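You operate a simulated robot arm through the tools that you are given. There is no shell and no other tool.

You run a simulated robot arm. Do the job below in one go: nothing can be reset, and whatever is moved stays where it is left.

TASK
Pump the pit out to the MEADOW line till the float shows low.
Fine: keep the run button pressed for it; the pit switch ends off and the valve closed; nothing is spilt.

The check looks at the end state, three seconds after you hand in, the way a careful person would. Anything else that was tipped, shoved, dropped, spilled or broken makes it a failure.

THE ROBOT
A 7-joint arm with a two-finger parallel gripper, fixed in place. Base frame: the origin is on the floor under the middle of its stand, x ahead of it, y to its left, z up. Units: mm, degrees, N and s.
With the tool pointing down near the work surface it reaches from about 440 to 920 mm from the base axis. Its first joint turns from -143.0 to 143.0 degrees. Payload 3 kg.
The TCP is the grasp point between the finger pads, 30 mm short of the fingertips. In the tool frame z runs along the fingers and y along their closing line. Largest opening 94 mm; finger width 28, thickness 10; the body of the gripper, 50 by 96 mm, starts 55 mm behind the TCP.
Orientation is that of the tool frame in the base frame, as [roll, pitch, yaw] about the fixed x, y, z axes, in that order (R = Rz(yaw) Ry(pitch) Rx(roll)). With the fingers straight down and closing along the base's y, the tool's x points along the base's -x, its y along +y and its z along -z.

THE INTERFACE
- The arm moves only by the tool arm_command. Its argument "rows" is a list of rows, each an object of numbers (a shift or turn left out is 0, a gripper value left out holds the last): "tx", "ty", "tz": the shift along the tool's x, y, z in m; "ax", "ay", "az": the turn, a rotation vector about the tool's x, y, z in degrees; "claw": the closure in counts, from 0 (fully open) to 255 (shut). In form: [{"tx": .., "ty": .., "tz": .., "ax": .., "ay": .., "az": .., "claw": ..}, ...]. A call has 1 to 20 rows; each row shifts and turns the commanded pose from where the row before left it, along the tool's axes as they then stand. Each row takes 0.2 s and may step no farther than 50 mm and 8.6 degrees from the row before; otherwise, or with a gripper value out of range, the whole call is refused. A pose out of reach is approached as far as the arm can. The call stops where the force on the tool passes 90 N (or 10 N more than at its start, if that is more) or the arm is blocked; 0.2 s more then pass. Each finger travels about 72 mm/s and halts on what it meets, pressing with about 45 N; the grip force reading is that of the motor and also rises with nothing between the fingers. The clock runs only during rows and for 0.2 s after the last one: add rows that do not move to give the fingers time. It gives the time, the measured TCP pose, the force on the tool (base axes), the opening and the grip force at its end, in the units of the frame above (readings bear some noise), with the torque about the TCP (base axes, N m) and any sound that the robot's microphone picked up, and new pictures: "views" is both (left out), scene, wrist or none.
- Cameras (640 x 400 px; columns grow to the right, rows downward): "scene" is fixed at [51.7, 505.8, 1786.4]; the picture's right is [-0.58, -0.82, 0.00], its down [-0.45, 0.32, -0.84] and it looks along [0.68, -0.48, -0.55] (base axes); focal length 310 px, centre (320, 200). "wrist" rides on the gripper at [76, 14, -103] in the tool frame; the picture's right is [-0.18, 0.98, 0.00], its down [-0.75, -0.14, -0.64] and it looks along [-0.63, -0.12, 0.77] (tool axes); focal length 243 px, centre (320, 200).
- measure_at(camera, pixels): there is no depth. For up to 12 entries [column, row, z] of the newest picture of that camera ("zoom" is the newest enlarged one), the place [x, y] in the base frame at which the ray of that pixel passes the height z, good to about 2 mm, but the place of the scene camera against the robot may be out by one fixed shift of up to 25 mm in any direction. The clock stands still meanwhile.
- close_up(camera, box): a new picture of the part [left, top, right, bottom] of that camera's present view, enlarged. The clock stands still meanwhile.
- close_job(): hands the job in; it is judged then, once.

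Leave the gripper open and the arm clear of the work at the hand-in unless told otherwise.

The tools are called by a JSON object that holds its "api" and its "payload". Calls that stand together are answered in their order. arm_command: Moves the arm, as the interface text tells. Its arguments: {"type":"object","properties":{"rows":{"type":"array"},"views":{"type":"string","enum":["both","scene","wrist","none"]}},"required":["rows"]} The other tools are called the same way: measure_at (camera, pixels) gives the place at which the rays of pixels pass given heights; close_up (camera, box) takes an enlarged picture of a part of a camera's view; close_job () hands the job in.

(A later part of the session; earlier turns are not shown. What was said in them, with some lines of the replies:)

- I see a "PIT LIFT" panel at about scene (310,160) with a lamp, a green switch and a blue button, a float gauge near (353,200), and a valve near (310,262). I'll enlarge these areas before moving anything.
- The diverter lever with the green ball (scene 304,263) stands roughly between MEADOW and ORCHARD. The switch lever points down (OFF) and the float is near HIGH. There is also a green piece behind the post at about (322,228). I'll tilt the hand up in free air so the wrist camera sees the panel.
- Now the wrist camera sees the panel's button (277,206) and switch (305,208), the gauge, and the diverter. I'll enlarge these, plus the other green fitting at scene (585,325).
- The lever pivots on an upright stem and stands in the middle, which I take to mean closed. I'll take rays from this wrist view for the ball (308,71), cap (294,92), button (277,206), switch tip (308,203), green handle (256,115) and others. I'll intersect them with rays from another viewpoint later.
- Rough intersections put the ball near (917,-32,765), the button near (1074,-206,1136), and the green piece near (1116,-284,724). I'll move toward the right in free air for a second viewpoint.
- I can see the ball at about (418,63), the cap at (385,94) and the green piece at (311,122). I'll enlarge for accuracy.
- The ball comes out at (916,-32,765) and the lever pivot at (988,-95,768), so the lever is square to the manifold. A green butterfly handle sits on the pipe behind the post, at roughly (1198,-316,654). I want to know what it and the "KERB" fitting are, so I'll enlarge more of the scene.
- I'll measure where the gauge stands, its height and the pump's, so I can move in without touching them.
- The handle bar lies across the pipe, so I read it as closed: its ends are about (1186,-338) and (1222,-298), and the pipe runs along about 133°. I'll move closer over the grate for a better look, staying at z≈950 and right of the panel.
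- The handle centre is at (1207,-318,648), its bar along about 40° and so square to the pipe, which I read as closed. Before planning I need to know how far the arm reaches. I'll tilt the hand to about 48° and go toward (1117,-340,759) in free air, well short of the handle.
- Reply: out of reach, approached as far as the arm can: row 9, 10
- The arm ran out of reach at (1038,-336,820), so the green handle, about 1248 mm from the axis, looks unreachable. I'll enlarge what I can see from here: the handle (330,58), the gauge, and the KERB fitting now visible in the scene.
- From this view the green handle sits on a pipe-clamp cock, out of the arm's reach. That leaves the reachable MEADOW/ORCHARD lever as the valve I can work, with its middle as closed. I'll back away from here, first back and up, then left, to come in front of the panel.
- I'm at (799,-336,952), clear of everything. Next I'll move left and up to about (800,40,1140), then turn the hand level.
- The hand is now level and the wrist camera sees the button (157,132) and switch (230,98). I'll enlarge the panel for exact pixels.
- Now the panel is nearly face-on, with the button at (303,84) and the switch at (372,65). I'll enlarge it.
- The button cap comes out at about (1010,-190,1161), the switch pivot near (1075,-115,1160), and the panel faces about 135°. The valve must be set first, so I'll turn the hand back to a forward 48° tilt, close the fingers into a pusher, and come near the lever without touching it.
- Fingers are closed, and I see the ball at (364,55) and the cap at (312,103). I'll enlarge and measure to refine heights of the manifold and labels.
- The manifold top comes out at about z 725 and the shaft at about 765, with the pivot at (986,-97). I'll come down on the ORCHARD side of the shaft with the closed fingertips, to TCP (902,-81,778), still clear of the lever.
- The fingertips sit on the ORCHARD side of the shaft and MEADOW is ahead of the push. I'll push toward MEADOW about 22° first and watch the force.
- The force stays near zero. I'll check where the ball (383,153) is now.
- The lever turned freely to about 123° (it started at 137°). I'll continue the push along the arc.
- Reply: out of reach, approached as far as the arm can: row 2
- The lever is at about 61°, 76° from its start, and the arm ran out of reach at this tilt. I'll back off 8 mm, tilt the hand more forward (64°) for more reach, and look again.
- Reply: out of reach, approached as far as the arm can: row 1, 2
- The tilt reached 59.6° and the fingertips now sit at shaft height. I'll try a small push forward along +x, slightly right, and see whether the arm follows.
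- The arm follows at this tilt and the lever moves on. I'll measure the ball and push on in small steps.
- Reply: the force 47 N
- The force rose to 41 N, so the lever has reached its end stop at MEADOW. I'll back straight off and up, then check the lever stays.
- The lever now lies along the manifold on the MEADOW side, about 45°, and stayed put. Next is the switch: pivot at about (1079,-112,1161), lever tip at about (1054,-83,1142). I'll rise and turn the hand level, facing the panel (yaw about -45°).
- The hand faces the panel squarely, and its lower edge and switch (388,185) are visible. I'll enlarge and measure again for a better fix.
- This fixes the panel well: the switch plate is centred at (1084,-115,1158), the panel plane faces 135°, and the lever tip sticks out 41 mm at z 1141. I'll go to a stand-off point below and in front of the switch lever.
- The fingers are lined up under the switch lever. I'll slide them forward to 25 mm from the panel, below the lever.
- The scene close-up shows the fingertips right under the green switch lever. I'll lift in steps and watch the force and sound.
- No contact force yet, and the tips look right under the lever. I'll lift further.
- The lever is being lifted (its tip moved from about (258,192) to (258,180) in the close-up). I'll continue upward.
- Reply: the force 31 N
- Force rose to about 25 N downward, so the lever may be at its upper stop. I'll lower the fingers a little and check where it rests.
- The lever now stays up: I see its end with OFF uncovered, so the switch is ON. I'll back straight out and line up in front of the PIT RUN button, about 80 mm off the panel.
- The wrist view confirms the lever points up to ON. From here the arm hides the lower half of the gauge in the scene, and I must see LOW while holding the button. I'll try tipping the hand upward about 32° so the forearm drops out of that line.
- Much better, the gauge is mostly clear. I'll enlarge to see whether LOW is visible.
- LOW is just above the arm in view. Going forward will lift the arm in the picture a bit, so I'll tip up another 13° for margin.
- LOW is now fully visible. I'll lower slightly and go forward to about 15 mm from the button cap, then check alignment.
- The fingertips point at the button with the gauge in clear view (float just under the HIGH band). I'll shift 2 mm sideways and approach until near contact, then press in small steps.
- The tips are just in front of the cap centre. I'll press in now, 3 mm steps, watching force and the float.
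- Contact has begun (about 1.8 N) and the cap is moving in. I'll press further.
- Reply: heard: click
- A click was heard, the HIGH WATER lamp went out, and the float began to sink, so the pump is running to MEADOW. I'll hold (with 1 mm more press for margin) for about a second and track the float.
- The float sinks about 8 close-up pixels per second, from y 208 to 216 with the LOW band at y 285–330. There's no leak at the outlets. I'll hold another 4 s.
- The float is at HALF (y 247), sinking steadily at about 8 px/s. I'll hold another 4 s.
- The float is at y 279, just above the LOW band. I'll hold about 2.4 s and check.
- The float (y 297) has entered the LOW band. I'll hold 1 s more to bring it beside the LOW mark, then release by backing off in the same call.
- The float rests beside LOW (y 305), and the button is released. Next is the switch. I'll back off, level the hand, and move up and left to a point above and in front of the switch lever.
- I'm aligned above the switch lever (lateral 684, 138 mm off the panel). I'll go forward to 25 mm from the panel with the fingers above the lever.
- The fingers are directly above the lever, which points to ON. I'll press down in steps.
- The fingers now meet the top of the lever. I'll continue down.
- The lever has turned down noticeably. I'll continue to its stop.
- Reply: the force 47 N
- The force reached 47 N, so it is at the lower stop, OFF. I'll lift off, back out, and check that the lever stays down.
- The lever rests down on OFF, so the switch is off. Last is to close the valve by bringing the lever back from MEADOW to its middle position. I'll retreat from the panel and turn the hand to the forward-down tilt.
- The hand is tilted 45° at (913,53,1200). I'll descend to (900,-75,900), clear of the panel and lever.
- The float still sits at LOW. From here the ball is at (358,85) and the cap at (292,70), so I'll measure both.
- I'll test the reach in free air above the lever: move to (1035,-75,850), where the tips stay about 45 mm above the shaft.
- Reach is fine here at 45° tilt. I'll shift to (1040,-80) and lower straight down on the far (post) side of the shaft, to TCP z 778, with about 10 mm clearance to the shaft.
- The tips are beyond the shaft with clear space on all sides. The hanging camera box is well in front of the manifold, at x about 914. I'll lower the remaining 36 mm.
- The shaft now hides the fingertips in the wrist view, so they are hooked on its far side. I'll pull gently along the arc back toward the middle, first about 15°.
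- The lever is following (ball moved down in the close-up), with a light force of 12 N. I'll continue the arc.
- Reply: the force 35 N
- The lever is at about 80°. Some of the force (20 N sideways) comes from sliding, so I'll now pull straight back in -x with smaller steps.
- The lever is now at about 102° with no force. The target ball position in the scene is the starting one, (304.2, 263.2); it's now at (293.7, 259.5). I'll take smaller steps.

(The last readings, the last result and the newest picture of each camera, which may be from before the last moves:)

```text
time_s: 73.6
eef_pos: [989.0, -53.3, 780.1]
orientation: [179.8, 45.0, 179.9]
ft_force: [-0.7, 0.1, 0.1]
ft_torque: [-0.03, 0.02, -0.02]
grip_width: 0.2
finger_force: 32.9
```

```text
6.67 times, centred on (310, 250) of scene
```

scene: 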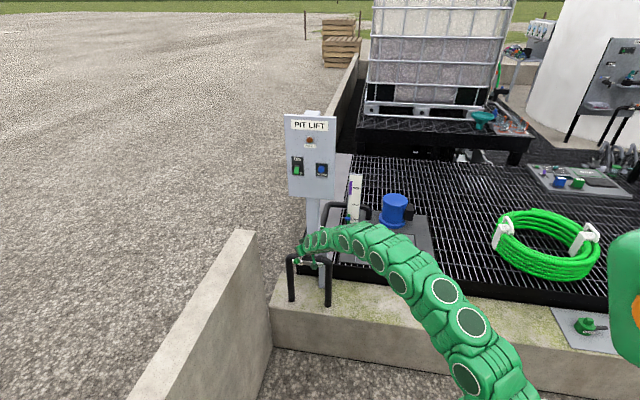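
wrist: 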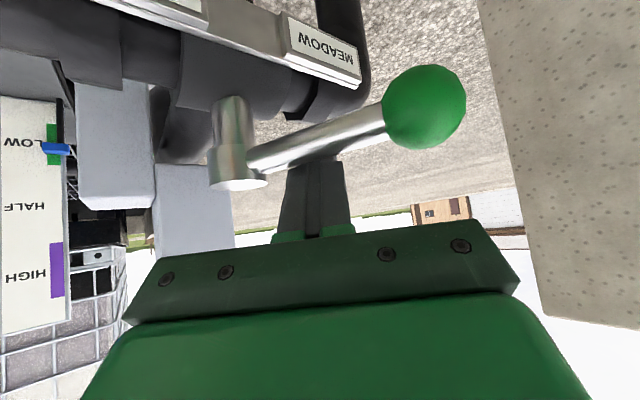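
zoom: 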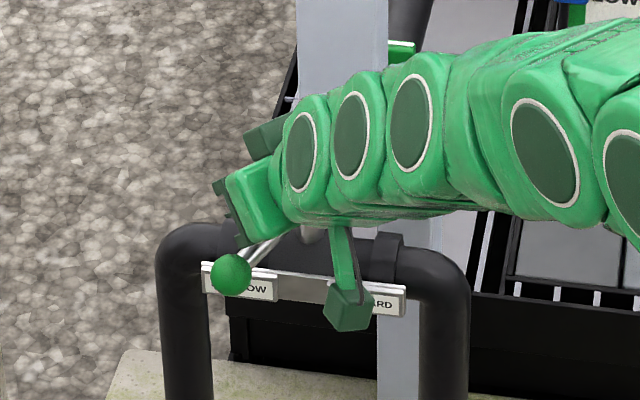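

The ball is at (296.7, 261), about 113°. I'll pull another 10 mm.

{"api": "arm_command", "payload": {"rows": [{"tx": 0.0028, "tz": -0.0028}, {"tx": 0.0028, "tz": -0.0028}, {"tx": 0.0014, "tz": -0.0014}, {}], "views": "both"}}

{"api": "close_up", "payload": {"camera": "scene", "box": [275, 220, 345, 280]}}

```text
time_s: 74.6
eef_pos: [979.8, -53.0, 779.7]
orientation: [179.8, 45.1, 179.9]
ft_force: [1.0, 0.7, 6.6]
ft_torque: [-0.04, 0.03, 0.0]
grip_width: 0.0
finger_force: 32.9
```

scene: 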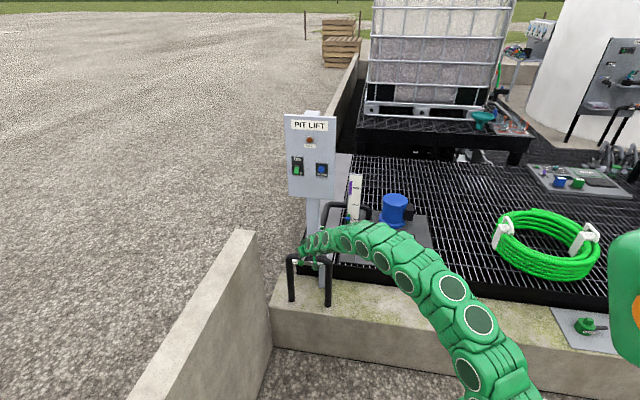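
wrist: 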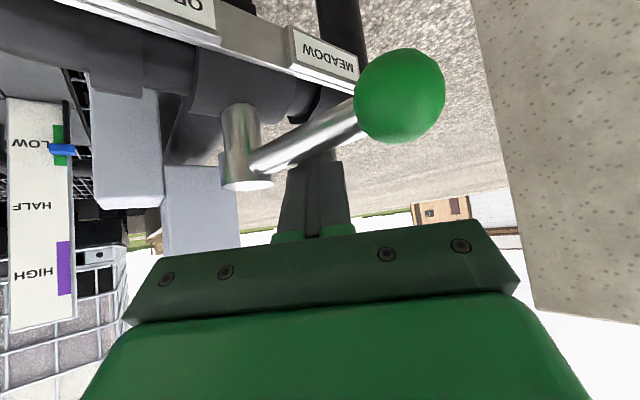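

```text
6.67 times, centred on (310, 250) of scene
```

zoom: 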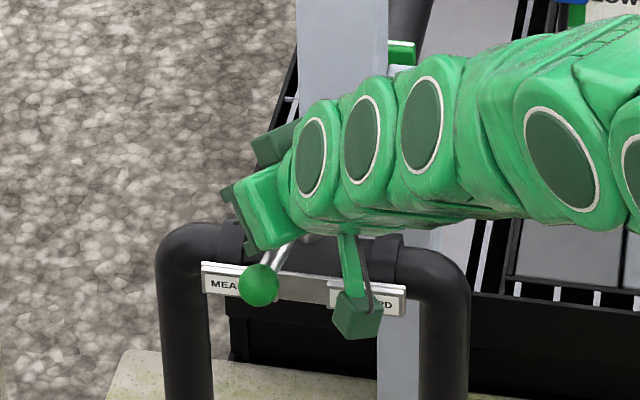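

The ball is at (300.9, 262.6), about 127°, against the start position (304.2, 263.2). I'll pull 5 mm more, then check.

{"api": "arm_command", "payload": {"rows": [{"tx": 0.0018, "tz": -0.0018}, {"tx": 0.0018, "tz": -0.0018}, {}], "views": "both"}}

{"api": "close_up", "payload": {"camera": "scene", "box": [275, 220, 345, 280]}}

```text
time_s: 75.4
eef_pos: [975.2, -53.0, 779.2]
orientation: [179.8, 44.9, -180.0]
ft_force: [-0.4, 0.6, -0.4]
ft_torque: [0.02, -0.02, -0.01]
grip_width: 0.0
finger_force: 33.3
```

scene: 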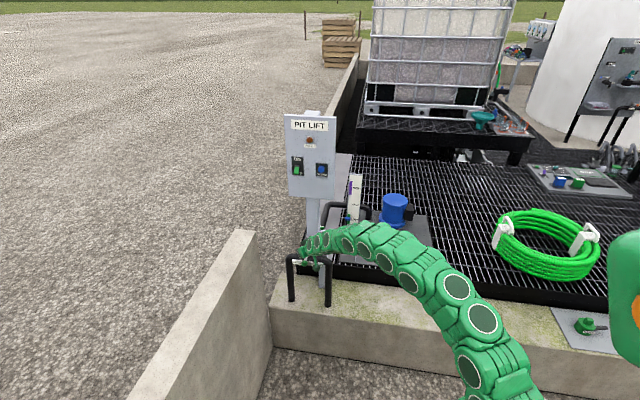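
wrist: 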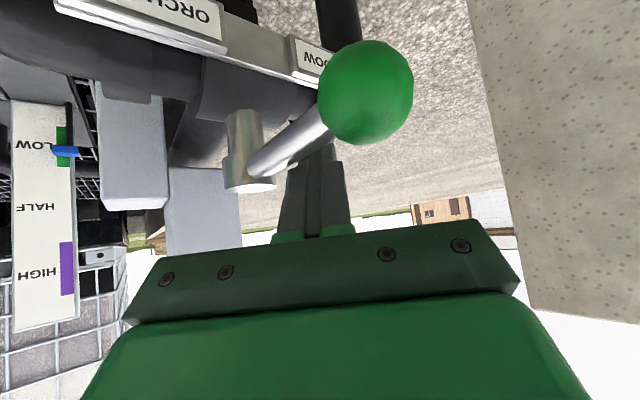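

```text
6.67 times, centred on (310, 250) of scene
```

zoom: 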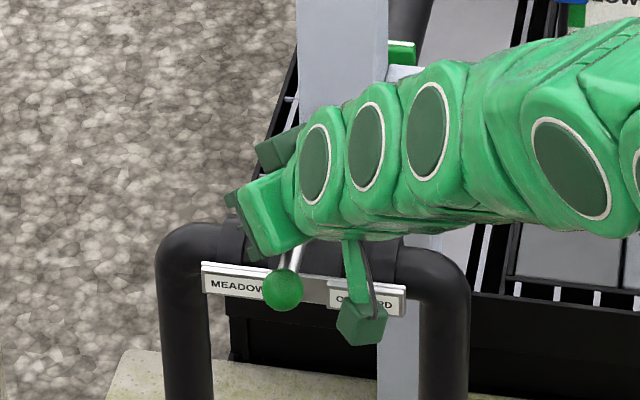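

The ball is now at (304.5, 263.5), matching its starting (closed) position. I'll ease off the shaft and rise straight up, clear of everything.

{"api": "arm_command", "payload": {"rows": [{"tx": -0.0035, "tz": 0.0035}, {"tx": -0.0283, "tz": -0.0283}, {"tx": -0.0283, "tz": -0.0283}, {"tx": -0.0283, "tz": -0.0283}, {"tx": 0.018, "tz": -0.045}, {"tx": 0.018, "tz": -0.045}, {}], "views": "both"}}

{"api": "close_up", "payload": {"camera": "scene", "box": [275, 220, 345, 280]}}

{"api": "close_up", "payload": {"camera": "scene", "box": [275, 110, 375, 240]}}

```text
time_s: 77.0
eef_pos: [890.2, -55.1, 938.6]
orientation: [179.7, 45.1, 180.0]
ft_force: [0.3, -0.1, 0.3]
ft_torque: [-0.01, 0.0, 0.02]
grip_width: 0.0
finger_force: 33.1
```

scene: 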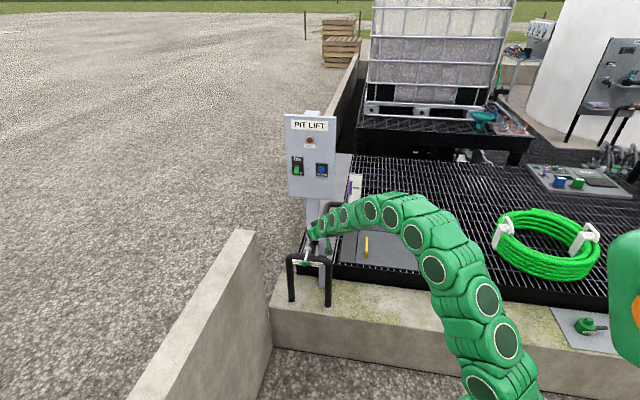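
wrist: 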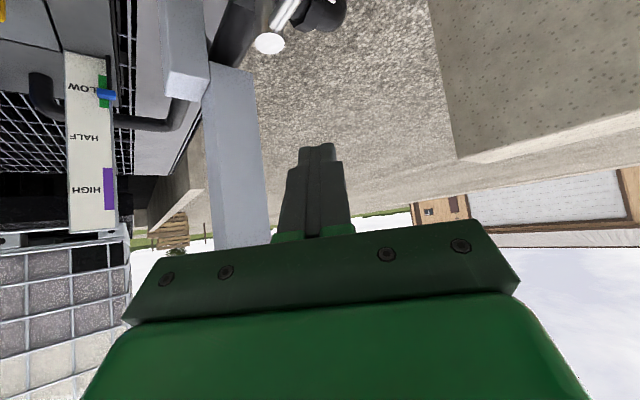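

```text
6.67 times, centred on (310, 250) of scene
```

zoom: 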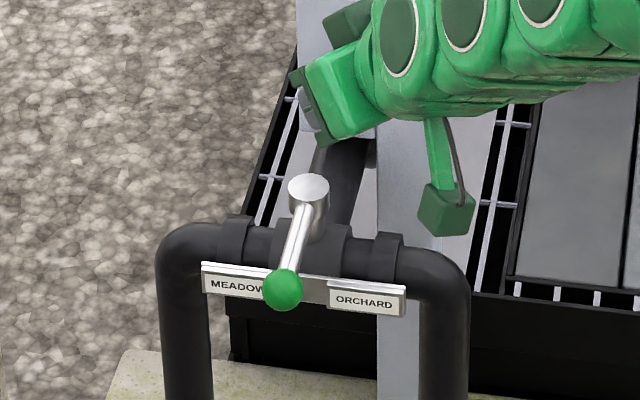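

```text
3.08 times, centred on (325, 175) of scene
```

zoom: 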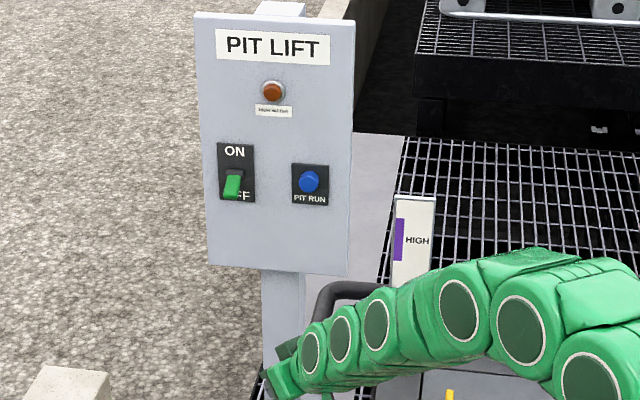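

The lever stands back in the middle. I'll take the same close-up as at the start (box [280,215,350,285]) for a direct comparison.

{"api": "close_up", "payload": {"camera": "scene", "box": [280, 215, 350, 285]}}

```text
5.71 times, centred on (315, 250) of scene
```

zoom: 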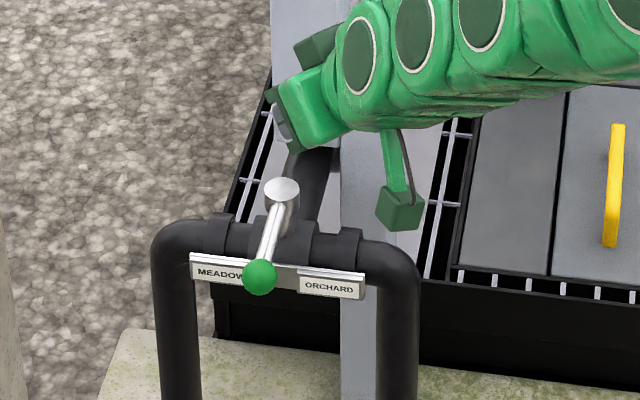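

The ball matches its starting picture to within 2 close-up pixels. I'll retreat back and up, open the gripper, and take a final look at the float, panel and outlets.

{"api": "arm_command", "payload": {"rows": [{"tx": -0.0009, "ty": 0.0025, "tz": -0.0433}, {"tx": -0.0009, "ty": 0.0025, "tz": -0.0433}, {"tx": -0.0009, "ty": 0.0025, "tz": -0.0433}, {"tx": -0.0009, "ty": 0.0025, "tz": -0.0433}, {"tx": -0.0009, "ty": 0.0025, "tz": -0.0433}, {"tx": -0.0009, "ty": 0.0025, "tz": -0.0433}, {"tx": -0.0009, "ty": 0.0025, "tz": -0.0433}, {"tx": -0.0009, "ty": 0.0025, "tz": -0.0433}, {"claw": 0}, {}, {}, {}, {}, {}], "views": "both"}}

{"api": "close_up", "payload": {"camera": "scene", "box": [300, 150, 400, 240]}}

{"api": "close_up", "payload": {"camera": "scene", "box": [260, 100, 400, 320]}}

```text
time_s: 80.0
eef_pos: [651.1, -35.5, 1185.8]
orientation: [179.9, 45.0, 180.0]
ft_force: [-0.9, 0.0, 0.6]
ft_torque: [0.04, -0.01, -0.01]
grip_width: 94.0
finger_force: 0.1
```

scene: 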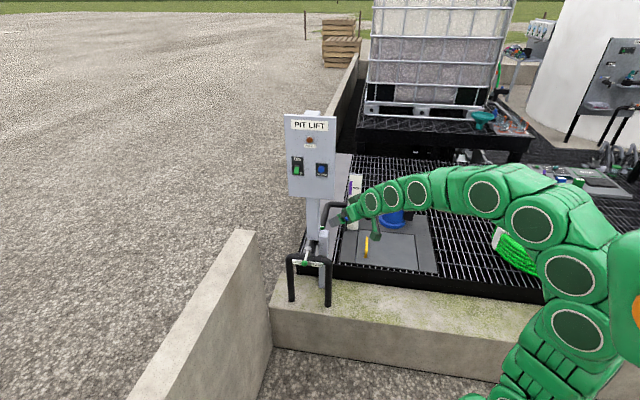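
wrist: 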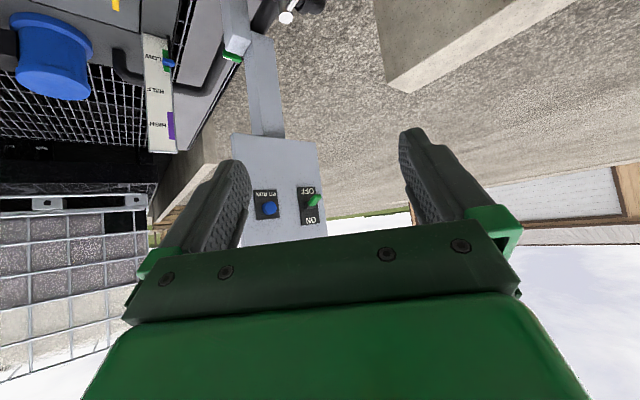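

```text
4.44 times, centred on (350, 195) of scene
```

zoom: 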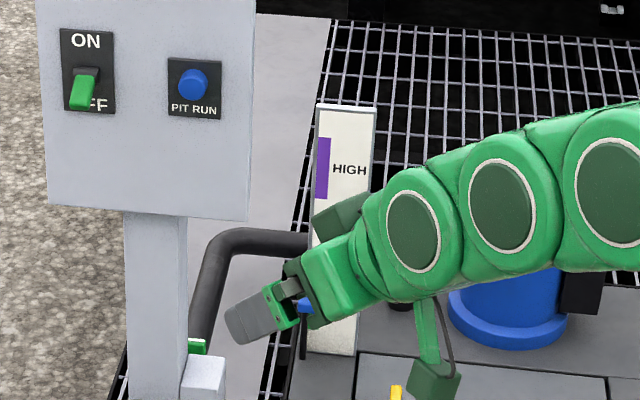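

```text
1.82 times, centred on (330, 210) of scene
```

zoom: 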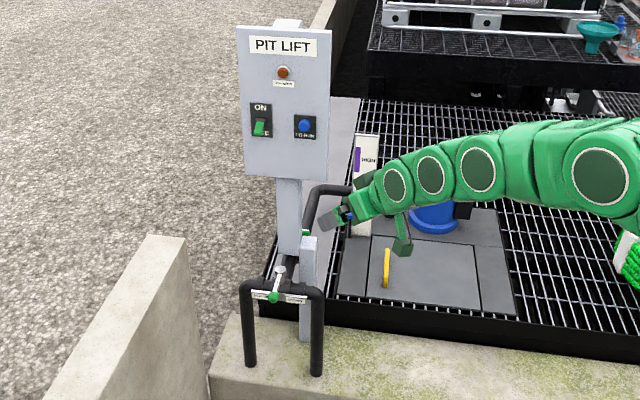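

The switch is off, the lever is in the middle, and the ground and ledge are dry. I'll take one last close look at the float and lever from the wrist camera before handing in.

{"api": "close_up", "payload": {"camera": "wrist", "box": [130, 20, 330, 160]}}

```text
2.86 times, centred on (230, 90) of wrist
```

zoom: 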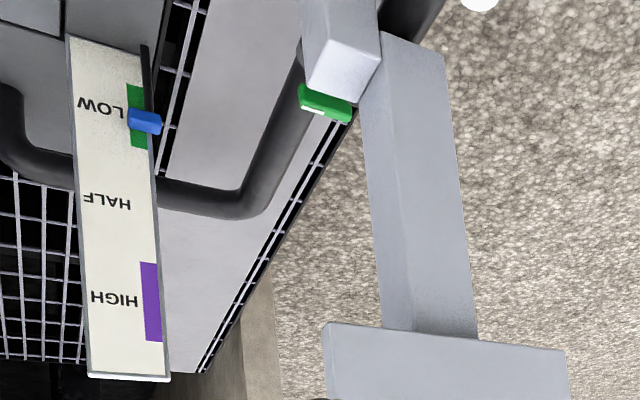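

The float sits in the middle of the green LOW band. The switch is OFF, the valve lever is back in its closed middle position, the run button is released, nothing is spilt, and the gripper is open and clear. I'm handing in now.

{"api": "close_job", "payload": {}}

```text
The job is handed in.
```

The pit is pumped out to the MEADOW line and the job is handed in. I haven't seen the result of the check.

- **Float:** it sits in the middle of the green LOW band and held there after I released the button. The HIGH WATER lamp is out.
- **Run button:** I held it down for one continuous run of about 12 seconds, then released it.
- **Pit switch:** it is OFF.
- **Valve:** I took the MEADOW/ORCHARD lever to be the valve, with its middle position closed. It is back in the middle, within about a degree of where it started.
- **Spills and contact:** I saw no water on the ledge or ground, and I touched only the lever, switch and button. The gripper is open and the arm is clear.

There is also a green-handled valve on the pipe behind the post. It was out of the arm's reach, so I left it as it was, with its handle across the pipe. The float fell steadily, so it didn't stop the pumping.
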